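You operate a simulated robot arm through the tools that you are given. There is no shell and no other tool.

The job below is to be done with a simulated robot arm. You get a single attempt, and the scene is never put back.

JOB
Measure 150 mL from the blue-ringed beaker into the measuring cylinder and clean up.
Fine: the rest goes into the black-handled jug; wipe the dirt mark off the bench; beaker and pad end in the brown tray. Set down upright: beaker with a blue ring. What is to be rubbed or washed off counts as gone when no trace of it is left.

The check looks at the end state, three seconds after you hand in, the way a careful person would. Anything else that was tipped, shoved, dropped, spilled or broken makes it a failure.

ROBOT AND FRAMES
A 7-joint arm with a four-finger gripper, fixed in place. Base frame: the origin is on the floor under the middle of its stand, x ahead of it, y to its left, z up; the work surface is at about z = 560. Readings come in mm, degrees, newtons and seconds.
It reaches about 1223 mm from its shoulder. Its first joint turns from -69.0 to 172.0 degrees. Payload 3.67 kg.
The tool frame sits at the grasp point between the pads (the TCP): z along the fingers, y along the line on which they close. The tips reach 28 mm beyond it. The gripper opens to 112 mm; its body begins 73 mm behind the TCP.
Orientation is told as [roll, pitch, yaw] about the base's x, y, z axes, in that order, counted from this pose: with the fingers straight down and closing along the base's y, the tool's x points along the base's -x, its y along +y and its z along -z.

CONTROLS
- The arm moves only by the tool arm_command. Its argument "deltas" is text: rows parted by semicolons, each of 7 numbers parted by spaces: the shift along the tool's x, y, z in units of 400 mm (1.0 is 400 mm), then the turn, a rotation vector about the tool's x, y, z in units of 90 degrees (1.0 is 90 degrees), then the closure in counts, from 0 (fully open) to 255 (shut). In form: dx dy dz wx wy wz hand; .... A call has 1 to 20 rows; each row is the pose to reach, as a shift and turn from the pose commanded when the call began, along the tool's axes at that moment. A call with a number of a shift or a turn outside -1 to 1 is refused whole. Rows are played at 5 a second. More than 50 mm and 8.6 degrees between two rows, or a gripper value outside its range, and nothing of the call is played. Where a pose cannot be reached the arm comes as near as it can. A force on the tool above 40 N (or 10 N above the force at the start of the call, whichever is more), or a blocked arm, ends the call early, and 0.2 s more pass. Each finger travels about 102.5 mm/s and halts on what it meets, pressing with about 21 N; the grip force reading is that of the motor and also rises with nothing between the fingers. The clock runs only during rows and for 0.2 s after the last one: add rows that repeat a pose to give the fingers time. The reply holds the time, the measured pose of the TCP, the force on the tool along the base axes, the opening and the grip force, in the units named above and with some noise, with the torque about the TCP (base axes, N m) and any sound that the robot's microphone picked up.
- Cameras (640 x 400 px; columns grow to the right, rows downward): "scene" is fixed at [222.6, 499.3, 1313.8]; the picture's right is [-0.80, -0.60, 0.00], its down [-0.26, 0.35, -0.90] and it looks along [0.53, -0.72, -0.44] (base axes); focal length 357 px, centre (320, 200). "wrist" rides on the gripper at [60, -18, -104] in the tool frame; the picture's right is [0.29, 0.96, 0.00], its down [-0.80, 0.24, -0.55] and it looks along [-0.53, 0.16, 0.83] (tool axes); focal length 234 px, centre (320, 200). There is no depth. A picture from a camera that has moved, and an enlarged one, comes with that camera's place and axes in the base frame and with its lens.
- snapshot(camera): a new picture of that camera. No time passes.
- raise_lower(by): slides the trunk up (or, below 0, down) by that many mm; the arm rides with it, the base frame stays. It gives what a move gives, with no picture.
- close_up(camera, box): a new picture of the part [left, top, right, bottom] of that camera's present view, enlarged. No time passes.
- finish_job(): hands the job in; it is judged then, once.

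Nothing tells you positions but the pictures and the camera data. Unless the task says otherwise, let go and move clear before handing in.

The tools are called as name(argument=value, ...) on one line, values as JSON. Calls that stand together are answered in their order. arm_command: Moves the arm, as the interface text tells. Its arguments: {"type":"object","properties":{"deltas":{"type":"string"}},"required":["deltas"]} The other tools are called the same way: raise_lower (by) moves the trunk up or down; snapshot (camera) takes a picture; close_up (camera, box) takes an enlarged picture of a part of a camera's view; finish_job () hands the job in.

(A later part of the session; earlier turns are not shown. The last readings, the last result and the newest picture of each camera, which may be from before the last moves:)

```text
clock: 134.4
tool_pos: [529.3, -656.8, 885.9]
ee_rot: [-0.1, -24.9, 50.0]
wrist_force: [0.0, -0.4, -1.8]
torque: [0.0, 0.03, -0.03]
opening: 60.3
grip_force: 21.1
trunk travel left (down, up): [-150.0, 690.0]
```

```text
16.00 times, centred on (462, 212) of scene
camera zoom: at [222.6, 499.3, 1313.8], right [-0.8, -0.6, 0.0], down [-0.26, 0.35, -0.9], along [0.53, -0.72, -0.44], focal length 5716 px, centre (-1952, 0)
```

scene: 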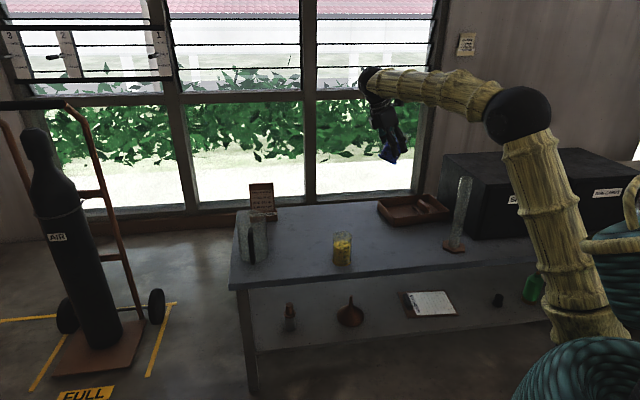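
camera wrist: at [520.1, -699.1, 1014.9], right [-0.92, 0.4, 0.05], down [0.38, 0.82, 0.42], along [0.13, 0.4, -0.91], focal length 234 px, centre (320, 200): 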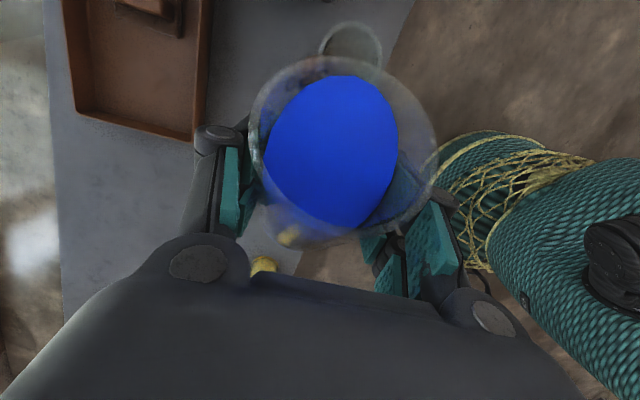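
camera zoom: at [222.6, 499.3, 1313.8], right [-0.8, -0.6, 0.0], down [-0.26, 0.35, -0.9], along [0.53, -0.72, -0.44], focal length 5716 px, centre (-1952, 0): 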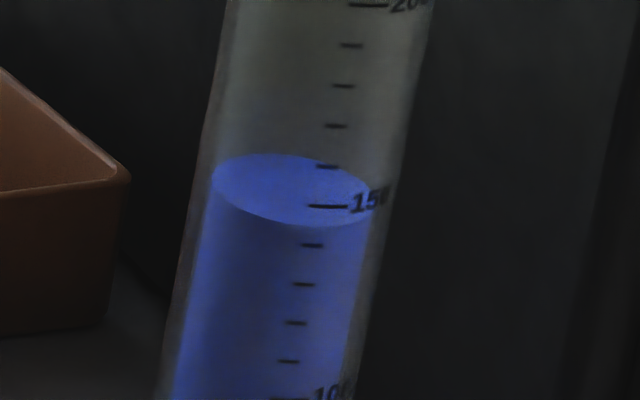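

Careful reading of the enlarged scale gives about 142.5 mL. I need roughly 1.5 degrees more, so I'll go 1.3 degrees and hold.

arm_command(deltas="-0.0001 0 -0.0008 0 -0.0036 0 170; -0.0002 0 -0.0017 0 -0.0072 0 170; -0.0004 0 -0.0025 0 -0.0108 0 170; -0.0005 0 -0.0034 0 -0.0144 0 170; -0.0005 0 -0.0034 0 -0.0144 0 170; -0.0005 0 -0.0034 0 -0.0144 0 170; -0.0005 0 -0.0034 0 -0.0144 0 170; -0.0005 0 -0.0034 0 -0.0144 0 170; -0.0005 0 -0.0034 0 -0.0144 0 170; -0.0005 0 -0.0034 0 -0.0144 0 170; -0.0005 0 -0.0034 0 -0.0144 0 170; -0.0005 0 -0.0034 0 -0.0144 0 170")

close_up(camera="scene", box=[454, 205, 470, 220])

close_up(camera="scene", box=[445, 145, 485, 205])

```text
clock: 137.0
tool_pos: [529.4, -657.0, 888.1]
ee_rot: [0.0, -26.1, 49.9]
wrist_force: [0.6, -0.4, -0.2]
torque: [-0.04, -0.01, 0.02]
opening: 60.3
grip_force: 21.1
trunk travel left (down, up): [-150.0, 690.0]
```

```text
16.00 times, centred on (462, 212) of scene
camera zoom: at [222.6, 499.3, 1313.8], right [-0.8, -0.6, 0.0], down [-0.26, 0.35, -0.9], along [0.53, -0.72, -0.44], focal length 5716 px, centre (-1952, 0)
```

zoom: 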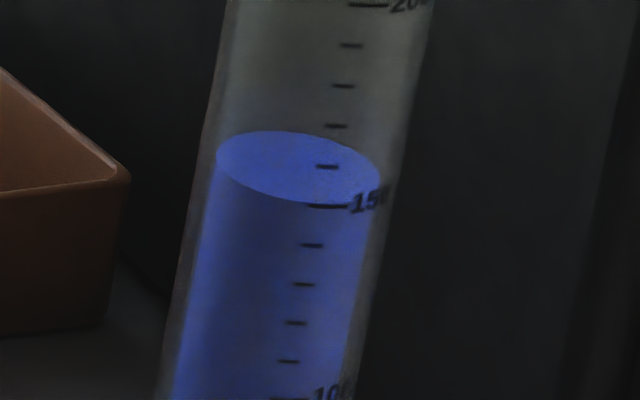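

```text
6.67 times, centred on (465, 175) of scene
camera zoom: at [222.6, 499.3, 1313.8], right [-0.8, -0.6, 0.0], down [-0.26, 0.35, -0.9], along [0.53, -0.72, -0.44], focal length 2382 px, centre (-647, 367)
```

zoom: 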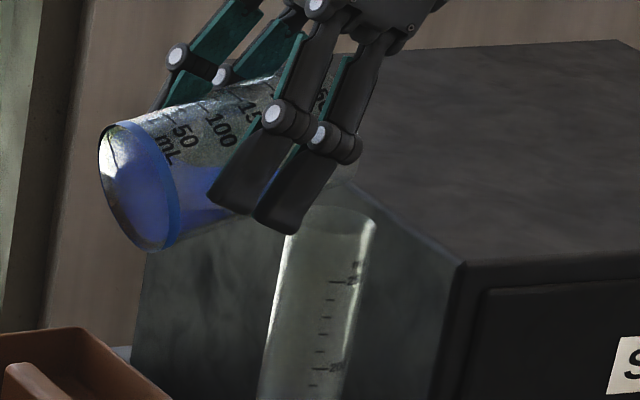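

The level reads about 149-150 mL, so the measuring is done. I'll tip the beaker back quickly to stop any drip and then rise clear of the cylinder.

arm_command(deltas="0 0 0 0 0.03 0 170; 0 0 0 0 0.08 0 170; 0 0 0 0 0.14 0 170; 0 0 0 0 0.2 0 170; 0 0 0 0 0.26 0 170; 0 0 0 0 0.32 0 170; 0 0 0 0 0.37 0 170; 0 0 0 0 0.4 0 170; 0 0 0 0 0.4 0 170; 0 0 0 0 0.4 0 170")

close_up(camera="scene", box=[430, 130, 500, 260])

close_up(camera="scene", box=[454, 205, 470, 220])

```text
clock: 139.2
tool_pos: [531.7, -655.9, 885.8]
ee_rot: [0.0, 9.9, 50.1]
wrist_force: [-0.3, -0.5, -0.6]
torque: [-0.02, 0.01, 0.01]
opening: 60.4
grip_force: 20.9
trunk travel left (down, up): [-150.0, 690.0]
```

```text
3.08 times, centred on (465, 195) of scene
camera zoom: at [222.6, 499.3, 1313.8], right [-0.8, -0.6, 0.0], down [-0.26, 0.35, -0.9], along [0.53, -0.72, -0.44], focal length 1099 px, centre (-126, 215)
```

zoom: 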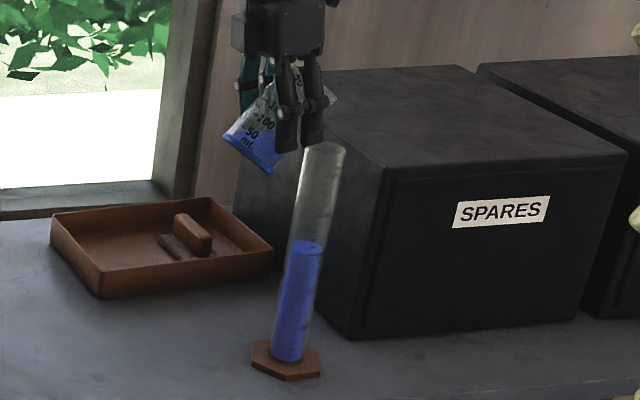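

```text
16.00 times, centred on (462, 212) of scene
camera zoom: at [222.6, 499.3, 1313.8], right [-0.8, -0.6, 0.0], down [-0.26, 0.35, -0.9], along [0.53, -0.72, -0.44], focal length 5716 px, centre (-1952, 0)
```

zoom: 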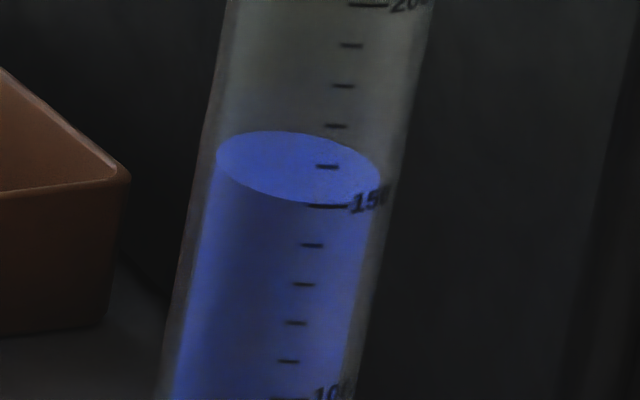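

The cylinder's level stayed at about 149-150 mL and nothing dripped. Now I'll raise the trunk and carry the rest (about 50 mL, tilted 40 degrees) towards the jug.

raise_lower(by=150)

arm_command(deltas="-0.0196 -0.0029 -0.0034 0 0 0 170; -0.0687 -0.01 -0.012 0 0 0 170; -0.1462 -0.0213 -0.0255 0 0 0 170; -0.239 -0.0348 -0.0417 0 0 0 170; -0.3362 -0.0489 -0.0587 0 0 0 170; -0.4334 -0.063 -0.0756 0 0 0 170; -0.5315 -0.0773 -0.0927 0 0 0 170; -0.6286 -0.0914 -0.1097 0 0 0 170; -0.7258 -0.1056 -0.1267 0 0 0 170; -0.8043 -0.117 -0.1404 0 0 0 170; -0.8578 -0.1248 -0.1497 0 0 0 170; -0.8872 -0.129 -0.1548 0 0 0 170; -0.8917 -0.1297 -0.1556 0 0 0 170; -0.8917 -0.1297 -0.1556 0 0 0 170; -0.8917 -0.1297 -0.1556 0 0 0 170")

snapshot(camera="scene")

```text
clock: 141.0
tool_pos: [530.2, -657.5, 1037.1]
ee_rot: [0.0, 9.9, 50.0]
wrist_force: [0.1, -0.3, -0.7]
torque: [0.03, 0.01, 0.02]
opening: 60.0
grip_force: 21.3
trunk travel left (down, up): [-300.0, 540.0]
```

```text
clock: 144.2
tool_pos: [803.4, -411.1, 1035.7]
ee_rot: [0.0, 10.0, 50.1]
wrist_force: [0.7, -0.6, -1.1]
torque: [-0.03, 0.02, -0.02]
opening: 60.4
grip_force: 20.8
trunk travel left (down, up): [-300.0, 540.0]
```

```text
taken
```

scene: 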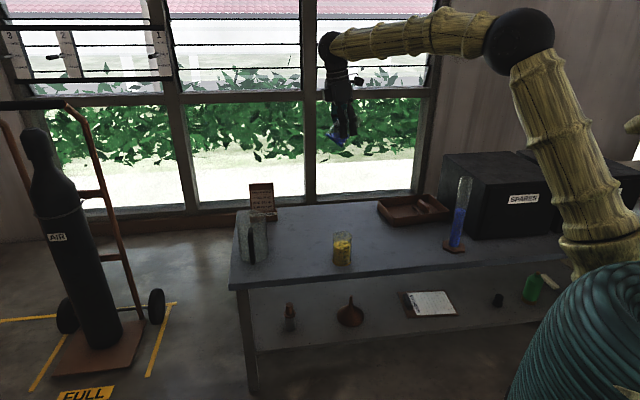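

arm_command(deltas="-0.0207 -0.0029 0.0031 0.0008 0 -0.0048 170; -0.0725 -0.01 0.0108 0.0029 0 -0.0169 170; -0.1544 -0.0213 0.023 0.0063 0 -0.0359 170; -0.2523 -0.0348 0.0375 0.0102 0 -0.0587 170; -0.355 -0.0489 0.0528 0.0144 0 -0.0825 170; -0.4576 -0.063 0.068 0.0186 0 -0.1064 170; -0.5612 -0.0773 0.0834 0.0228 0 -0.1305 170; -0.6638 -0.0914 0.0987 0.0269 0 -0.1543 170; -0.7665 -0.1056 0.114 0.0311 0 -0.1782 170; -0.8493 -0.117 0.1263 0.0345 0 -0.1975 170; -0.9058 -0.1248 0.1347 0.0367 0 -0.2106 170; -0.9369 -0.129 0.1393 0.038 0 -0.2178 170; -0.9416 -0.1297 0.14 0.0382 0 -0.2189 170; -0.9416 -0.1297 0.14 0.0382 0 -0.2189 170; -0.9416 -0.1297 0.14 0.0382 0 -0.2189 170; -0.9416 -0.1297 0.14 0.0382 0 -0.2189 170")

snapshot(camera="scene")

snapshot(camera="wrist")

```text
clock: 147.6
tool_pos: [1019.6, -178.0, 900.5]
ee_rot: [0.0, 9.9, 70.1]
wrist_force: [-0.5, -0.4, -1.5]
torque: [-0.01, 0.0, -0.01]
opening: 60.3
grip_force: 21.0
out of reach, approached as far as the arm can: row 9, 10, 11, 12, 13, 14, 15, 16
trunk travel left (down, up): [-300.0, 540.0]
```

```text
taken
```

scene: 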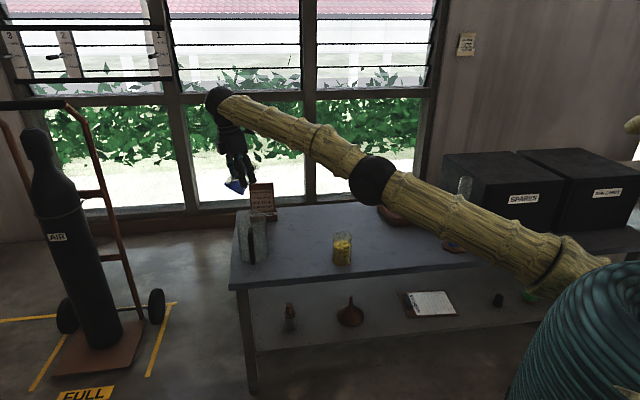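

```text
taken
camera wrist: at [1024.0, -223.6, 1014.1], right [-1.0, 0.06, 0.05], down [0.07, 0.91, 0.41], along [-0.02, 0.41, -0.91], focal length 234 px, centre (320, 200)
```

wrist: 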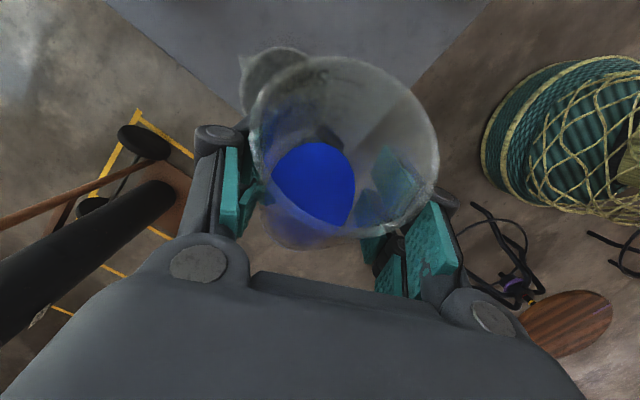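

The arm ran out of reach because the shoulder sits too low for this height. I'll raise the trunk 100 mm and then approach the jug from above at a lower hand height.

raise_lower(by=100)

arm_command(deltas="0 0 0.04 0 0 0 170; 0 0 0.12 0 0 0 170; -0.03 -0.03 0.2 0 0 0 170; -0.07 -0.06 0.27 0 0 0 170; -0.11 -0.1 0.32 0 0 0 170; -0.1318 -0.12 0.3323 0 0 0 170; -0.1318 -0.12 0.3323 0 0 0 170; -0.1318 -0.12 0.3323 0 0 0 170; -0.1318 -0.12 0.3323 0 0 0 170")

snapshot(camera="scene")

snapshot(camera="wrist")

```text
clock: 148.9
tool_pos: [1021.3, -180.1, 1000.1]
ee_rot: [-0.1, 9.9, 70.0]
wrist_force: [0.0, 0.3, -1.0]
torque: [0.02, -0.03, 0.01]
opening: 60.3
grip_force: 20.9
trunk travel left (down, up): [-400.0, 440.0]
```

```text
clock: 150.9
tool_pos: [1048.3, -175.8, 859.5]
ee_rot: [0.0, 9.8, 70.0]
wrist_force: [-0.3, -0.4, -1.2]
torque: [-0.04, -0.02, 0.0]
opening: 60.5
grip_force: 21.0
out of reach, approached as far as the arm can: row 5, 6, 7, 8, 9
trunk travel left (down, up): [-400.0, 440.0]
```

```text
taken
```

scene: 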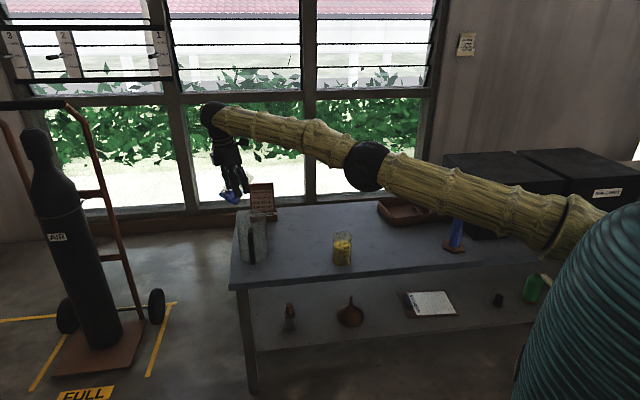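

```text
taken
camera wrist: at [1052.3, -220.8, 973.0], right [-1.0, 0.06, 0.05], down [0.07, 0.91, 0.41], along [-0.02, 0.41, -0.91], focal length 234 px, centre (320, 200)
```

wrist: 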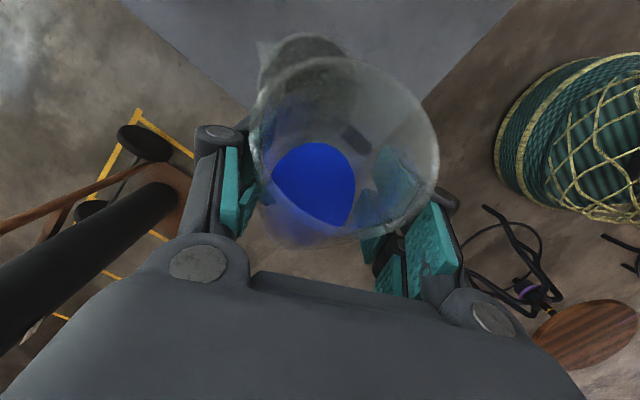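

The hand is at full stretch here. If I tilt further (66 degrees, still under the roughly 74 where the rest would run out), the wrist comes nearer, and I can pour into the near half of the jug. I'll tilt in place, well above the jug.

arm_command(deltas="0 0 0 0 -0.03 0 170; 0 0 0 0 -0.08 0 170; 0 0 0 0 -0.13 0 170; 0 0 0 0 -0.18 0 170; 0 0 0 0 -0.23 0 170; 0 0 0 0 -0.27 0 170; 0 0 0 0 -0.29 0 170; 0 0 0 0 -0.29 0 170; 0 0 0 0 -0.29 0 170; 0 0 0 0 -0.29 0 170")

snapshot(camera="wrist")

close_up(camera="scene", box=[180, 130, 340, 280])

```text
clock: 153.1
tool_pos: [1048.6, -176.5, 859.2]
ee_rot: [-0.1, -16.2, 70.0]
wrist_force: [-0.5, 0.1, -0.7]
torque: [-0.04, 0.01, 0.03]
opening: 60.2
grip_force: 20.3
trunk travel left (down, up): [-400.0, 440.0]
```

```text
taken
camera wrist: at [1037.0, -265.0, 942.9], right [-0.99, 0.07, -0.08], down [-0.02, 0.66, 0.75], along [0.1, 0.75, -0.65], focal length 234 px, centre (320, 200)
```

wrist: 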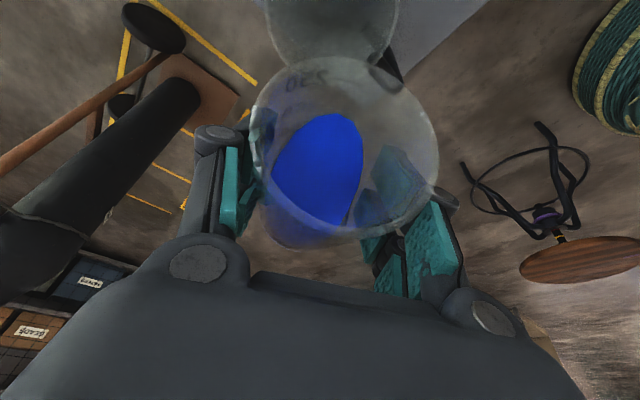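

```text
2.67 times, centred on (260, 205) of scene
camera zoom: at [222.6, 499.3, 1313.8], right [-0.8, -0.6, 0.0], down [-0.26, 0.35, -0.9], along [0.53, -0.72, -0.44], focal length 953 px, centre (480, 187)
```

zoom: 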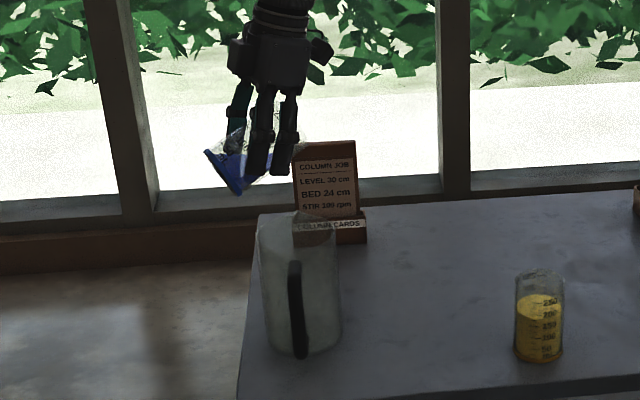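

The beaker is tilted and steady above the jug, whose centre I now put at about (1051, -227). I'll lower it so the lip sits about 38 mm above the jug's rim and 14 mm nearer than its centre.

arm_command(deltas="0.005 -0.0019 0.03 0 0 0 170; 0.013 -0.0049 0.08 0 0 0 170; 0.0223 -0.0084 0.136 0 0 0 170; 0.031 -0.0117 0.19 0 0 0 170; 0.0357 -0.0135 0.218 0 0 0 170; 0.0373 -0.0141 0.228 0 0 0 170; 0.0373 -0.0141 0.228 0 0 0 170; 0.0373 -0.0141 0.228 0 0 0 170; 0.0373 -0.0141 0.228 0 0 0 170")

snapshot(camera="wrist")

close_up(camera="scene", box=[190, 150, 310, 280])

```text
clock: 155.1
tool_pos: [1057.4, -167.7, 767.7]
ee_rot: [0.0, -16.3, 70.0]
wrist_force: [0.3, 0.2, -0.2]
torque: [-0.01, 0.0, -0.01]
opening: 60.1
grip_force: 21.2
trunk travel left (down, up): [-400.0, 440.0]
```

```text
taken
camera wrist: at [1045.9, -255.6, 851.1], right [-0.99, 0.07, -0.08], down [-0.02, 0.66, 0.75], along [0.1, 0.75, -0.65], focal length 234 px, centre (320, 200)
```

wrist: 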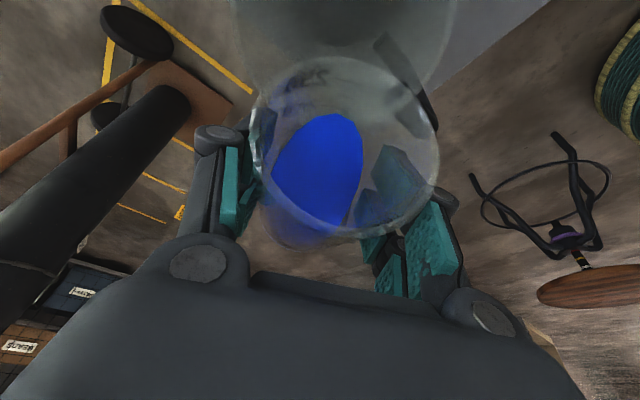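

```text
3.08 times, centred on (250, 215) of scene
camera zoom: at [222.6, 499.3, 1313.8], right [-0.8, -0.6, 0.0], down [-0.26, 0.35, -0.9], along [0.53, -0.72, -0.44], focal length 1099 px, centre (535, 154)
```

zoom: 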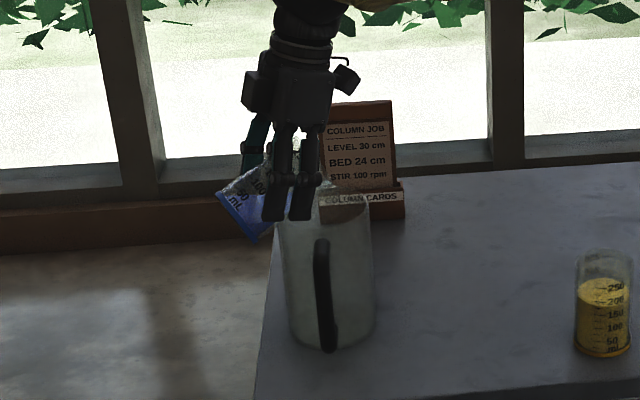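

The lip is over the jug's mouth with the fingers above the rim. I'll tilt on slowly to 75 degrees to start the flow and check where it lands.

arm_command(deltas="-0.0003 0 -0.0042 0 -0.0178 0 170; -0.0006 0 -0.0084 0 -0.0356 0 170; -0.001 0 -0.0126 0 -0.0534 0 170; -0.0013 0 -0.0168 0 -0.0711 0 170; -0.0016 0 -0.021 0 -0.0889 0 170; -0.0019 0 -0.0252 0 -0.1067 0 170; -0.0018 0 -0.0285 0 -0.1207 0 170; -0.0018 0 -0.0285 0 -0.1207 0 170")

snapshot(camera="wrist")

close_up(camera="scene", box=[210, 170, 310, 280])

```text
clock: 156.9
tool_pos: [1056.7, -170.4, 778.4]
ee_rot: [0.0, -27.1, 70.2]
wrist_force: [-0.3, 0.3, -1.1]
torque: [-0.02, 0.0, -0.02]
opening: 60.0
grip_force: 21.0
trunk travel left (down, up): [-400.0, 440.0]
```

```text
taken
camera wrist: at [1040.3, -271.9, 844.7], right [-0.99, 0.09, -0.13], down [-0.07, 0.51, 0.86], along [0.14, 0.85, -0.5], focal length 234 px, centre (320, 200)
```

wrist: 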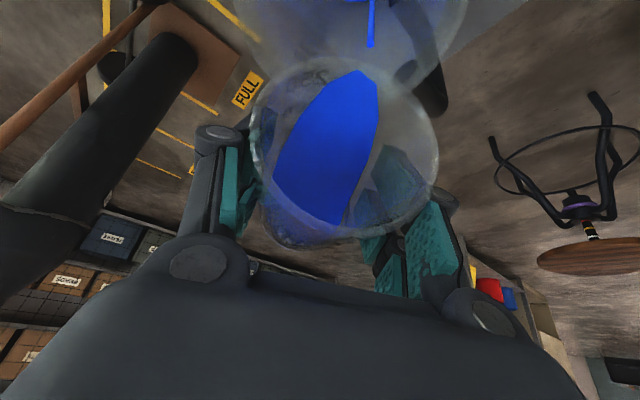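

```text
3.64 times, centred on (260, 225) of scene
camera zoom: at [222.6, 499.3, 1313.8], right [-0.8, -0.6, 0.0], down [-0.26, 0.35, -0.9], along [0.53, -0.72, -0.44], focal length 1299 px, centre (538, 109)
```

zoom: 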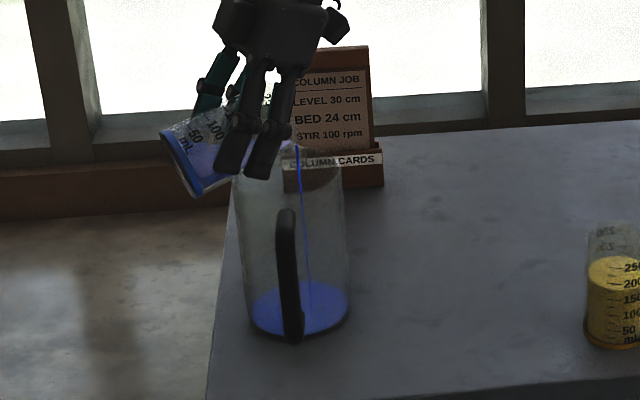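

The rest is flowing cleanly into the jug. I'll keep tilting in half-steps to just past horizontal so it drains fully.

arm_command(deltas="-0.0005 0 -0.0064 0 -0.027 0 170; -0.001 0 -0.0128 0 -0.054 0 170; -0.0014 0 -0.0192 0 -0.081 0 170; -0.0019 0 -0.0257 0 -0.1078 0 170; -0.0013 0 -0.0322 0 -0.1355 0 170; -0.0007 0 -0.0388 0 -0.163 0 170; 0 0 -0.0454 0 -0.191 0 170; 0.0006 0 -0.052 0 -0.2189 0 170; 0.0023 0 -0.0585 0 -0.2467 0 170; 0.004 0 -0.065 0 -0.2745 0 170; 0.0058 0 -0.0714 0 -0.3022 0 170; 0.0077 0 -0.0778 0 -0.33 0 170; 0.0077 0 -0.0778 0 -0.33 0 170; 0.0077 0 -0.0778 0 -0.33 0 170; 0.0077 0 -0.0778 0 -0.33 0 170; 0.0077 0 -0.0778 0 -0.33 0 170; 0.0077 0 -0.0778 0 -0.33 0 170; 0.0077 0 -0.0778 0 -0.33 0 170")

snapshot(camera="wrist")

close_up(camera="scene", box=[210, 170, 310, 280])

```text
clock: 160.7
tool_pos: [1051.1, -185.5, 804.0]
ee_rot: [0.0, -56.6, 70.0]
wrist_force: [0.7, 1.1, 0.1]
torque: [0.01, -0.02, -0.01]
opening: 60.1
grip_force: 21.7
trunk travel left (down, up): [-400.0, 440.0]
```

```text
taken
camera wrist: at [1028.9, -305.5, 812.4], right [-0.95, 0.18, -0.24], down [-0.23, 0.06, 0.97], along [0.19, 0.98, -0.01], focal length 234 px, centre (320, 200)
```

wrist: 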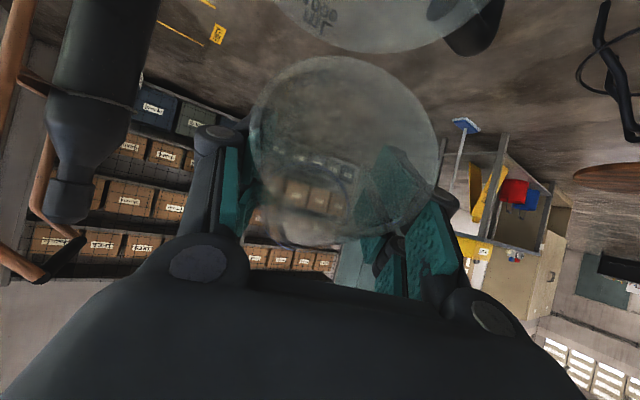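

```text
3.64 times, centred on (260, 225) of scene
camera zoom: at [222.6, 499.3, 1313.8], right [-0.8, -0.6, 0.0], down [-0.26, 0.35, -0.9], along [0.53, -0.72, -0.44], focal length 1299 px, centre (538, 109)
```

zoom: 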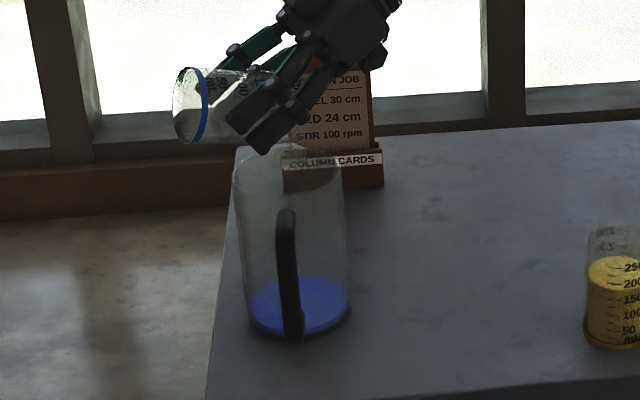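

close_up(camera="wrist", box=[230, 40, 460, 260])

close_up(camera="scene", box=[210, 170, 310, 280])

close_up(camera="scene", box=[245, 185, 285, 220])

```text
1.82 times, centred on (345, 150) of wrist
camera zoom: at [1028.9, -305.5, 812.4], right [-0.95, 0.18, -0.24], down [-0.23, 0.06, 0.97], along [0.19, 0.98, -0.01], focal length 426 px, centre (274, 291)
```

zoom: 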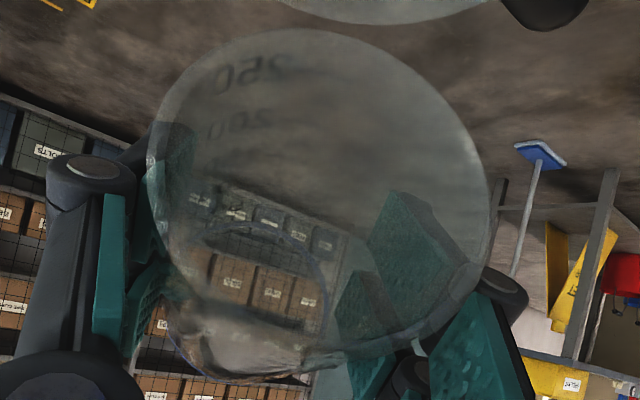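

```text
3.64 times, centred on (260, 225) of scene
camera zoom: at [222.6, 499.3, 1313.8], right [-0.8, -0.6, 0.0], down [-0.26, 0.35, -0.9], along [0.53, -0.72, -0.44], focal length 1299 px, centre (538, 109)
```

zoom: 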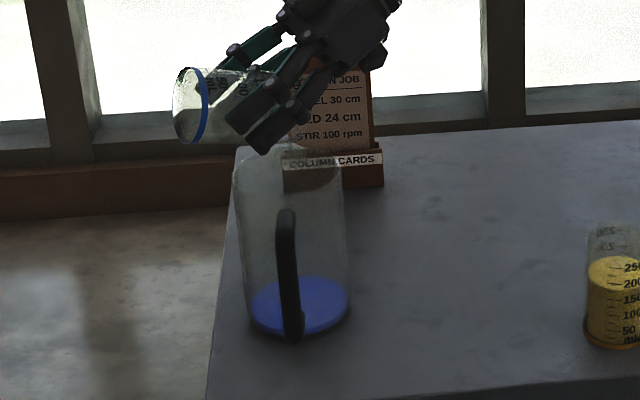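

```text
11.43 times, centred on (265, 202) of scene
camera zoom: at [222.6, 499.3, 1313.8], right [-0.8, -0.6, 0.0], down [-0.26, 0.35, -0.9], along [0.53, -0.72, -0.44], focal length 4083 px, centre (949, 171)
```

zoom: 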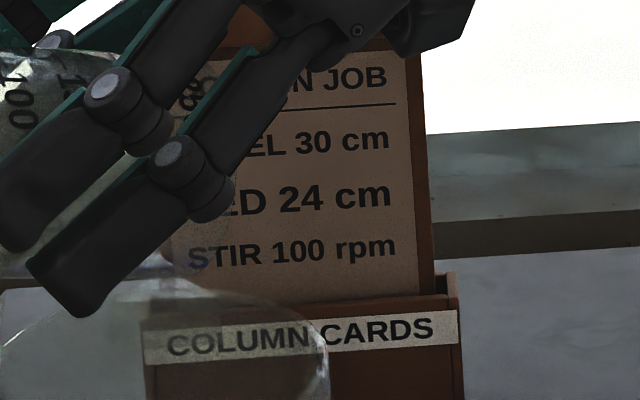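

The beaker is empty and the jug holds the rest. I'll lift it off the jug and tip it back over the jug, so no stray drop can fall on the bench.

arm_command(deltas="-0.0255 0.0027 -0.0122 0 0 0 170; -0.0637 0.0068 -0.0306 0 0.02 0 170; -0.1018 0.0108 -0.049 0 0.07 0 170; -0.1273 0.0135 -0.0612 0 0.13 0 170; -0.1273 0.0135 -0.0612 0 0.19 0 170; -0.1273 0.0135 -0.0612 0 0.25 0 170; -0.1273 0.0135 -0.0612 0 0.31 0 170; -0.1273 0.0135 -0.0612 0 0.37 0 170; -0.1273 0.0135 -0.0612 0 0.42 0 170; -0.1273 0.0135 -0.0612 0 0.449 0 170; -0.1273 0.0135 -0.0612 0 0.449 0 170; -0.1273 0.0135 -0.0612 0 0.449 0 170")

close_up(camera="scene", box=[190, 130, 330, 280])

snapshot(camera="wrist")

```text
clock: 163.3
tool_pos: [1047.9, -176.1, 861.5]
ee_rot: [0.0, -16.2, 70.1]
wrist_force: [-0.1, 0.1, -0.6]
torque: [0.0, -0.03, -0.02]
opening: 60.2
grip_force: 21.3
trunk travel left (down, up): [-400.0, 440.0]
```

```text
2.67 times, centred on (260, 205) of scene
camera zoom: at [222.6, 499.3, 1313.8], right [-0.8, -0.6, 0.0], down [-0.26, 0.35, -0.9], along [0.53, -0.72, -0.44], focal length 953 px, centre (480, 187)
```

zoom: 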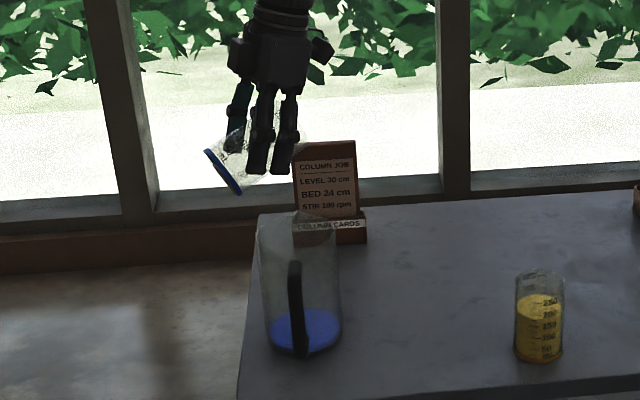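

```text
taken
camera wrist: at [1036.4, -265.2, 943.9], right [-0.99, 0.07, -0.08], down [-0.02, 0.66, 0.76], along [0.1, 0.75, -0.65], focal length 234 px, centre (320, 200)
```

wrist: 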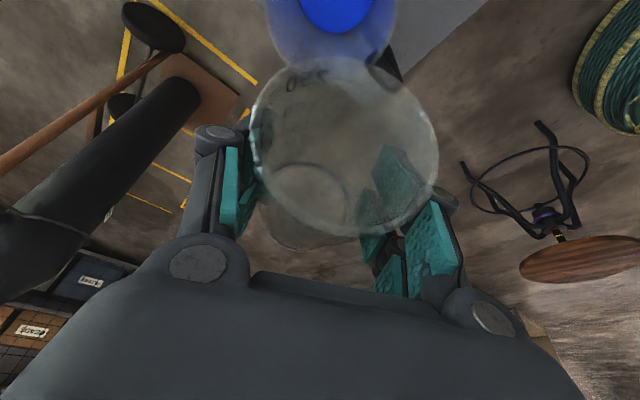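

The beaker is empty and clean. Next I'll carry it towards the tray, staying high over the bench.

arm_command(deltas="0.0166 0.0064 -0.0107 0 0 0 170; 0.0599 0.023 -0.0385 0 0 0 170; 0.1331 0.0512 -0.0855 0 0 0 170; 0.2129 0.0819 -0.1369 0 0 0 170; 0.2928 0.1126 -0.1882 0 0 0 170; 0.3727 0.1434 -0.2395 0 0 0 170; 0.4525 0.1741 -0.2908 0 0 0 170; 0.5324 0.2048 -0.3422 0 0 0 170; 0.6056 0.233 -0.3892 0 0 0 170; 0.6522 0.2509 -0.4191 0 0 0 170; 0.6655 0.256 -0.4277 0 0 0 170; 0.6655 0.256 -0.4277 0 0 0 170; 0.6655 0.256 -0.4277 0 0 0 170")

```text
clock: 166.1
tool_pos: [850.3, -426.9, 951.5]
ee_rot: [0.1, -16.3, 70.0]
wrist_force: [0.1, 0.2, 0.1]
torque: [-0.02, 0.02, 0.0]
opening: 60.1
grip_force: 21.6
trunk travel left (down, up): [-400.0, 440.0]
```

arm_command(deltas="0.0151 0.0072 -0.021 0 0.012 0 170; 0.0542 0.026 -0.0757 0 0.04 0 170; 0.1084 0.0521 -0.1515 0 0.075 0 170; 0.1656 0.0796 -0.2314 0 0.11 0 170; 0.2258 0.1085 -0.3156 0 0.145 0 170; 0.277 0.1331 -0.3871 0 0.17 0 170; 0.301 0.1447 -0.4208 0 0.181 0 170; 0.301 0.1447 -0.4208 0 0.181 0 170; 0.301 0.1447 -0.4208 0 0.181 0 170")

arm_command(deltas="0 0 0 0 0 -0.03 170; 0 0 0 0 0 -0.09 170; 0 0 0 0 0 -0.15 170; 0 0 0 0 0 -0.21 170; 0 0 0 0 0 -0.2444 170; 0 0 0 0 0 -0.2444 170; 0 0 0 0 0 -0.2444 170")

raise_lower(by=-330)

snapshot(camera="scene")

```text
clock: 168.1
tool_pos: [740.4, -558.6, 1078.4]
ee_rot: [-0.1, 0.1, 70.1]
wrist_force: [1.3, 0.3, -0.4]
torque: [-0.02, 0.02, -0.02]
opening: 60.3
grip_force: 20.9
trunk travel left (down, up): [-400.0, 440.0]
```

```text
clock: 169.7
tool_pos: [739.2, -561.1, 1076.5]
ee_rot: [0.0, -0.1, 92.1]
wrist_force: [0.5, -0.1, 0.0]
torque: [0.0, -0.02, -0.04]
opening: 60.0
grip_force: 20.5
trunk travel left (down, up): [-400.0, 440.0]
```

```text
clock: 172.9
tool_pos: [739.2, -560.5, 748.3]
ee_rot: [-0.1, 0.1, 92.0]
wrist_force: [-0.4, 0.7, -0.2]
torque: [-0.04, 0.0, -0.01]
opening: 60.1
grip_force: 20.7
trunk travel left (down, up): [-70.0, 770.0]
```

```text
taken
```

scene: 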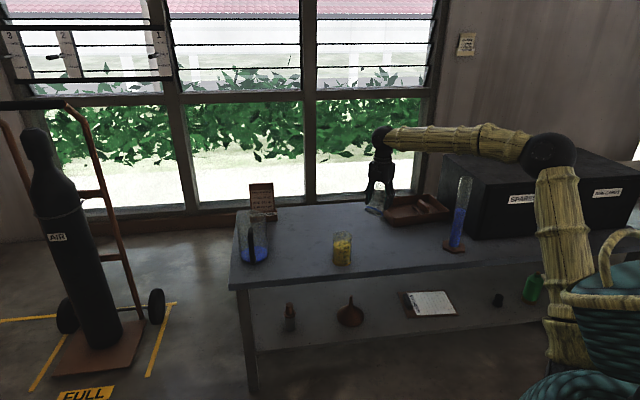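

Trunk is low again and the hand is clear of everything. Now I'll turn the empty beaker upright by pitching the hand to 40.8 degrees.

arm_command(deltas="0 0 -0.005 0 0.02 0 170; 0 0 -0.01 0 0.065 0 170; 0 0 -0.015 0 0.11 0 170; 0 0 -0.02 0 0.16 0 170; 0 0 -0.025 0 0.21 0 170; 0 0 -0.03 0 0.26 0 170; 0 0 -0.035 0 0.31 0 170; 0 0 -0.04 0 0.36 0 170; 0 0 -0.045 0 0.41 0 170; 0 0 -0.05 0 0.46 0 170; 0 0 -0.05 0 0.51 0 170; 0 0 -0.05 0 0.54 0 170; 0 0 -0.05 0 0.5467 0 170; 0 0 -0.05 0 0.5467 0 170; 0 0 -0.05 0 0.5467 0 170")

snapshot(camera="scene")

snapshot(camera="wrist")

close_up(camera="scene", box=[340, 130, 460, 250])

```text
clock: 176.1
tool_pos: [740.0, -560.7, 767.5]
ee_rot: [0.0, 49.2, 92.0]
wrist_force: [0.4, 0.6, -1.1]
torque: [0.01, -0.01, 0.01]
opening: 60.2
grip_force: 20.9
trunk travel left (down, up): [-70.0, 770.0]
```

```text
taken
```

scene: 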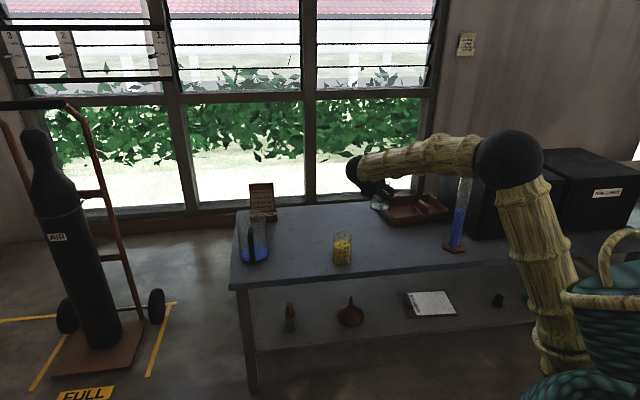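

```text
taken
camera wrist: at [755.8, -521.6, 881.7], right [-0.95, -0.22, 0.22], down [-0.27, 0.93, -0.24], along [-0.15, -0.29, -0.95], focal length 234 px, centre (320, 200)
```

wrist: 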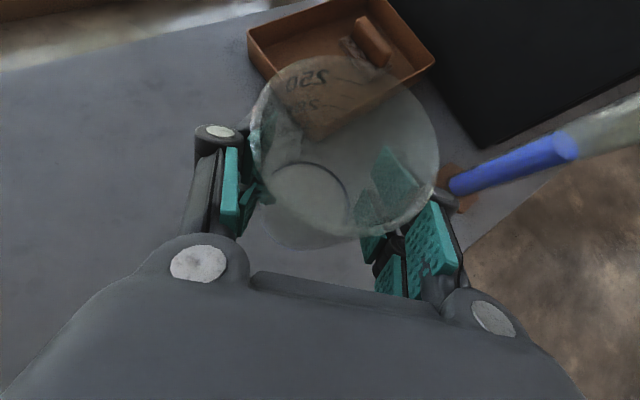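

```text
3.33 times, centred on (400, 190) of scene
camera zoom: at [222.6, 499.3, 1313.8], right [-0.8, -0.6, 0.0], down [-0.26, 0.35, -0.9], along [0.53, -0.72, -0.44], focal length 1191 px, centre (53, 233)
```

zoom: 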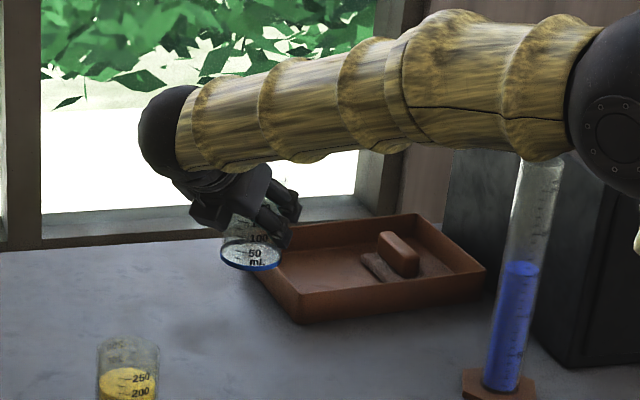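

close_up(camera="scene", box=[360, 175, 400, 220])

close_up(camera="wrist", box=[230, 30, 460, 260])

```text
8.89 times, centred on (380, 198) of scene
camera zoom: at [222.6, 499.3, 1313.8], right [-0.8, -0.6, 0.0], down [-0.26, 0.35, -0.9], along [0.53, -0.72, -0.44], focal length 3176 px, centre (-213, 222)
```

zoom: 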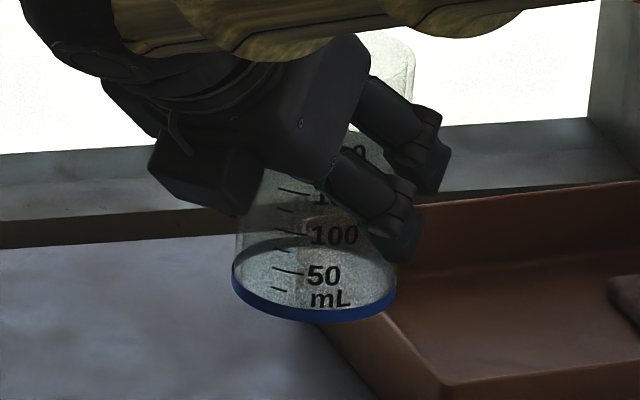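

```text
1.74 times, centred on (345, 145) of wrist
camera zoom: at [755.8, -521.6, 881.7], right [-0.95, -0.22, 0.22], down [-0.27, 0.93, -0.24], along [-0.15, -0.29, -0.95], focal length 407 px, centre (276, 296)
```

zoom: 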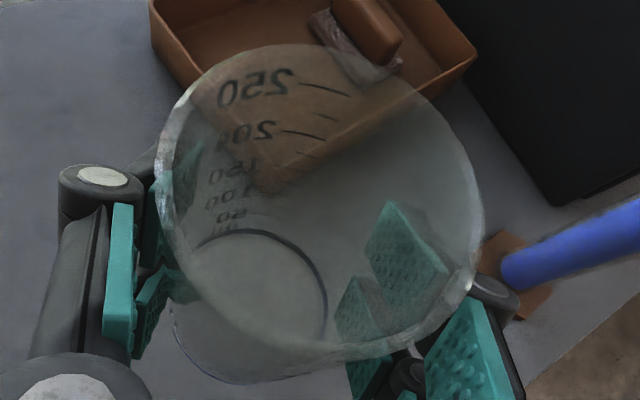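

The beaker is upright in the hand: its ring is level in the enlarged view. I'll move it above the left half of the tray, keeping its base about 60 mm above the tray's rim.

arm_command(deltas="0.0094 -0.0001 0.0135 0 0 0 170; 0.034 -0.0004 0.0486 0 0 0 170; 0.0755 -0.0009 0.1081 0 0 0 170; 0.1245 -0.0015 0.1783 0 0 0 170; 0.1754 -0.0021 0.2512 0 0 0 170; 0.2264 -0.0028 0.3242 0 0 0 170; 0.2773 -0.0034 0.3971 0 0 0 170; 0.3226 -0.0039 0.462 0 0 0 170; 0.3584 -0.0044 0.5133 0 0 0 170; 0.3773 -0.0046 0.5403 0 0 0 170; 0.3773 -0.0046 0.5403 0 0 0 170; 0.3773 -0.0046 0.5403 0 0 0 170; 0.3773 -0.0046 0.5403 0 0 0 170")

snapshot(camera="scene")

snapshot(camera="wrist")

close_up(camera="scene", box=[350, 120, 480, 250])

```text
clock: 178.9
tool_pos: [749.2, -823.8, 740.3]
ee_rot: [0.0, 49.2, 92.1]
wrist_force: [-0.3, 0.8, -0.9]
torque: [-0.05, 0.01, 0.01]
opening: 60.2
grip_force: 21.1
trunk travel left (down, up): [-70.0, 770.0]
```

```text
taken
```

scene: 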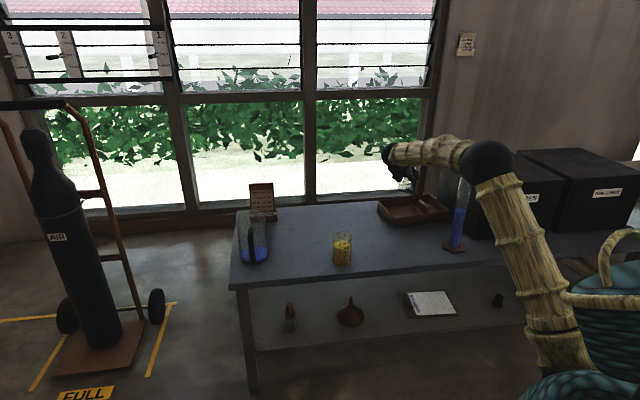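

```text
taken
camera wrist: at [767.8, -783.6, 855.0], right [-0.95, -0.22, 0.22], down [-0.27, 0.93, -0.24], along [-0.15, -0.29, -0.95], focal length 234 px, centre (320, 200)
```

wrist: 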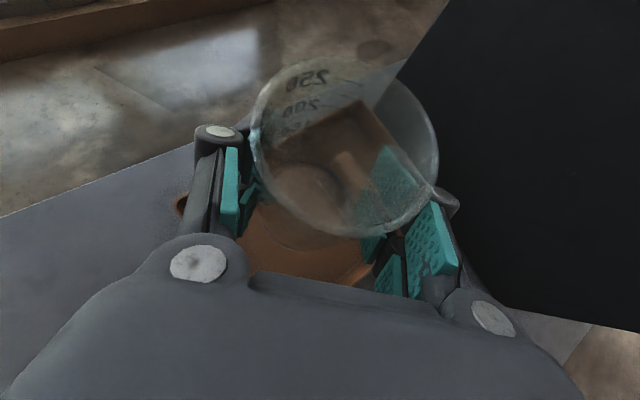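

```text
3.08 times, centred on (415, 185) of scene
camera zoom: at [222.6, 499.3, 1313.8], right [-0.8, -0.6, 0.0], down [-0.26, 0.35, -0.9], along [0.53, -0.72, -0.44], focal length 1099 px, centre (28, 246)
```

zoom: 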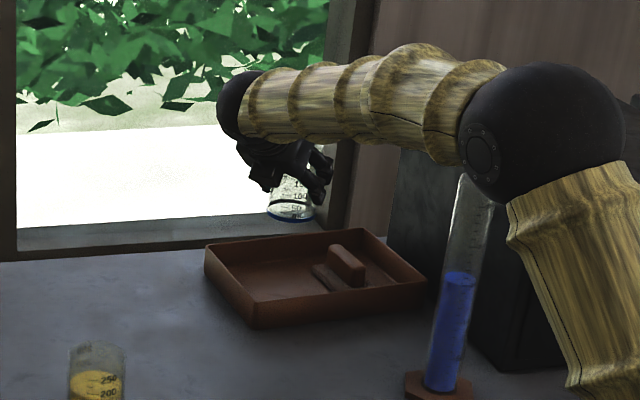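

The beaker is over the tray's left half, clear of the pad and the walls. I'll lower it 100 mm first.

arm_command(deltas="-0.0284 -0.001 0.0245 0 0 0 170; -0.0757 -0.002 0.0654 0 0 0 170; -0.123 -0.003 0.1062 0 0 0 170; -0.1609 -0.004 0.1389 0 0 0 170; -0.1836 -0.0045 0.1585 0 0 0 170; -0.1893 -0.0045 0.1634 0 0 0 170; -0.1893 -0.0045 0.1634 0 0 0 170; -0.1893 -0.0045 0.1634 0 0 0 170")

close_up(camera="scene", box=[360, 150, 470, 250])

snapshot(camera="wrist")

```text
clock: 180.7
tool_pos: [753.4, -822.7, 640.6]
ee_rot: [0.0, 49.1, 91.9]
wrist_force: [0.1, -0.5, -0.6]
torque: [-0.02, 0.0, -0.02]
opening: 60.4
grip_force: 20.5
trunk travel left (down, up): [-70.0, 770.0]
```

```text
4.00 times, centred on (415, 200) of scene
camera zoom: at [222.6, 499.3, 1313.8], right [-0.8, -0.6, 0.0], down [-0.26, 0.35, -0.9], along [0.53, -0.72, -0.44], focal length 1429 px, centre (-60, 200)
```

zoom: 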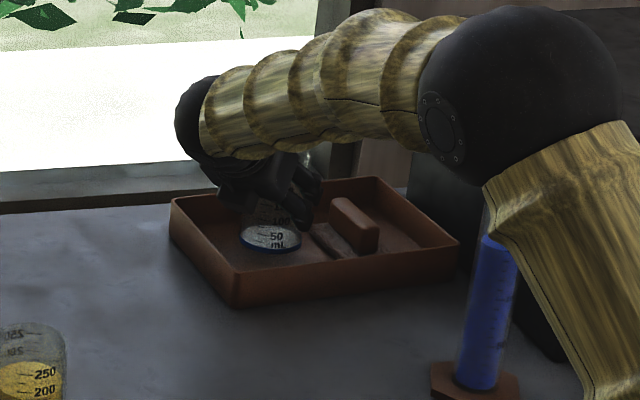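

```text
taken
camera wrist: at [770.8, -783.5, 754.3], right [-0.95, -0.22, 0.22], down [-0.27, 0.93, -0.24], along [-0.15, -0.29, -0.95], focal length 234 px, centre (320, 200)
```

wrist: 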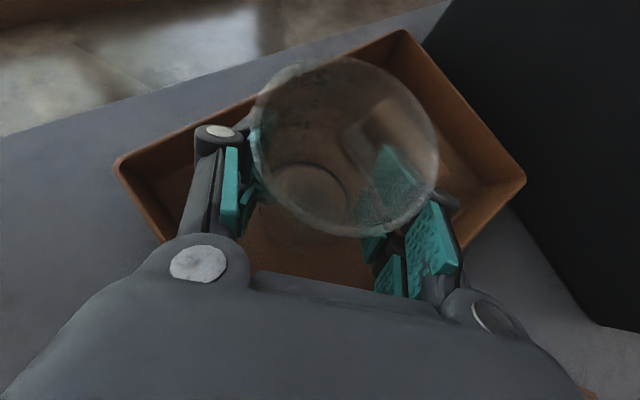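

The base is inside the tray walls beside the pad. Now slow final lowering until it touches.

arm_command(deltas="-0.0132 0 0.0114 0 0 0 170; -0.0227 0 0.0196 0 0 0 170; -0.0284 0 0.0245 0 0 0 170; -0.0312 0 0.027 0 0 0 170; -0.0331 0 0.0286 0 0 0 170; -0.0331 0 0.0286 0 0 0 170; -0.0331 0 0.0286 0 0 0 170")

```text
clock: 182.3
tool_pos: [752.4, -820.8, 624.3]
ee_rot: [0.0, 49.3, 92.0]
wrist_force: [-0.5, -0.2, 0.0]
torque: [-0.01, 0.02, 0.01]
opening: 60.3
grip_force: 20.9
trunk travel left (down, up): [-70.0, 770.0]
```

arm_command(deltas="-0.0028 0 0.0025 0 0 0 170; -0.0057 0 0.0049 0 0 0 170; -0.0076 0 0.0065 0 0 0 170; -0.0076 0 0.0065 0 0 0 170; -0.0076 0 0.0065 0 0 0 170")

close_up(camera="scene", box=[375, 180, 445, 235])

```text
clock: 183.5
tool_pos: [753.1, -821.4, 622.4]
ee_rot: [-0.2, 49.2, 92.0]
wrist_force: [1.8, -2.1, 10.2]
torque: [-0.31, -0.14, 0.0]
opening: 60.3
grip_force: 20.6
trunk travel left (down, up): [-70.0, 770.0]
```

```text
7.27 times, centred on (410, 208) of scene
camera zoom: at [222.6, 499.3, 1313.8], right [-0.8, -0.6, 0.0], down [-0.26, 0.35, -0.9], along [0.53, -0.72, -0.44], focal length 2598 px, centre (-334, 146)
```

zoom: 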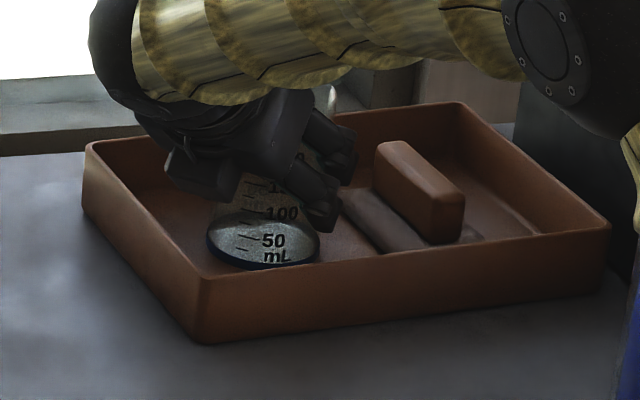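

Contact with the tray floor. I'll ease off the press, open slowly to about 75 mm and check that the beaker stands.

arm_command(deltas="0.0015 0 -0.0013 0 0 0 170; 0.0019 0 -0.0016 0 0 0 140; 0.0019 0 -0.0016 0 0 0 122; 0.0019 0 -0.0016 0 0 0 116; 0.0019 0 -0.0016 0 0 0 110; 0.0019 0 -0.0016 0 0 0 104; 0.0019 0 -0.0016 0 0 0 98; 0.0019 0 -0.0016 0 0 0 92; 0.0019 0 -0.0016 0 0 0 86; 0.0019 0 -0.0016 0 0 0 84; 0.0019 0 -0.0016 0 0 0 84")

close_up(camera="scene", box=[375, 180, 445, 235])

snapshot(camera="wrist")

```text
clock: 185.9
tool_pos: [752.7, -820.7, 619.2]
ee_rot: [0.1, 49.3, 92.0]
wrist_force: [0.1, -1.1, -0.1]
torque: [0.0, 0.0, 0.03]
opening: 75.1
grip_force: 0.1
trunk travel left (down, up): [-70.0, 770.0]
```

```text
7.27 times, centred on (410, 208) of scene
camera zoom: at [222.6, 499.3, 1313.8], right [-0.8, -0.6, 0.0], down [-0.26, 0.35, -0.9], along [0.53, -0.72, -0.44], focal length 2598 px, centre (-334, 146)
```

zoom: 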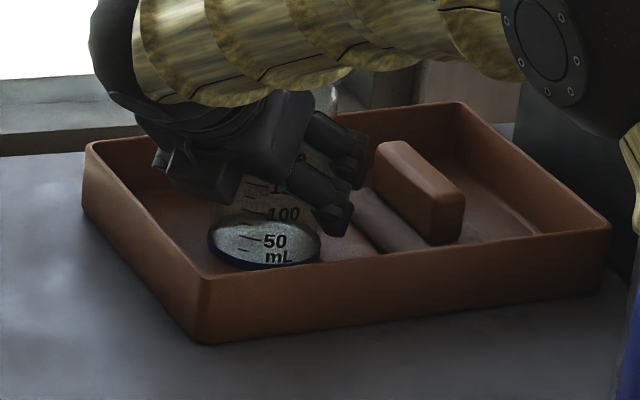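

```text
taken
camera wrist: at [770.2, -783.0, 733.9], right [-0.95, -0.22, 0.22], down [-0.27, 0.93, -0.24], along [-0.15, -0.29, -0.95], focal length 234 px, centre (320, 200)
```

wrist: 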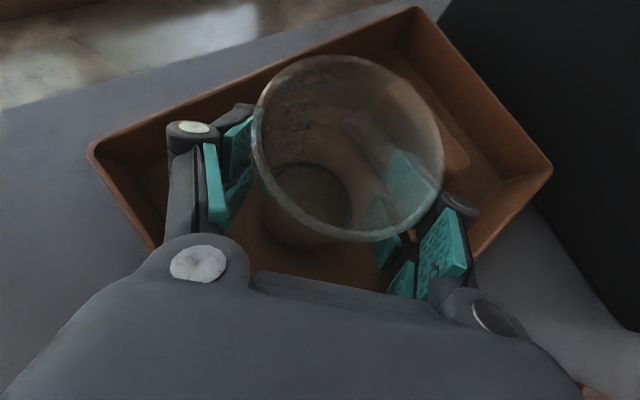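

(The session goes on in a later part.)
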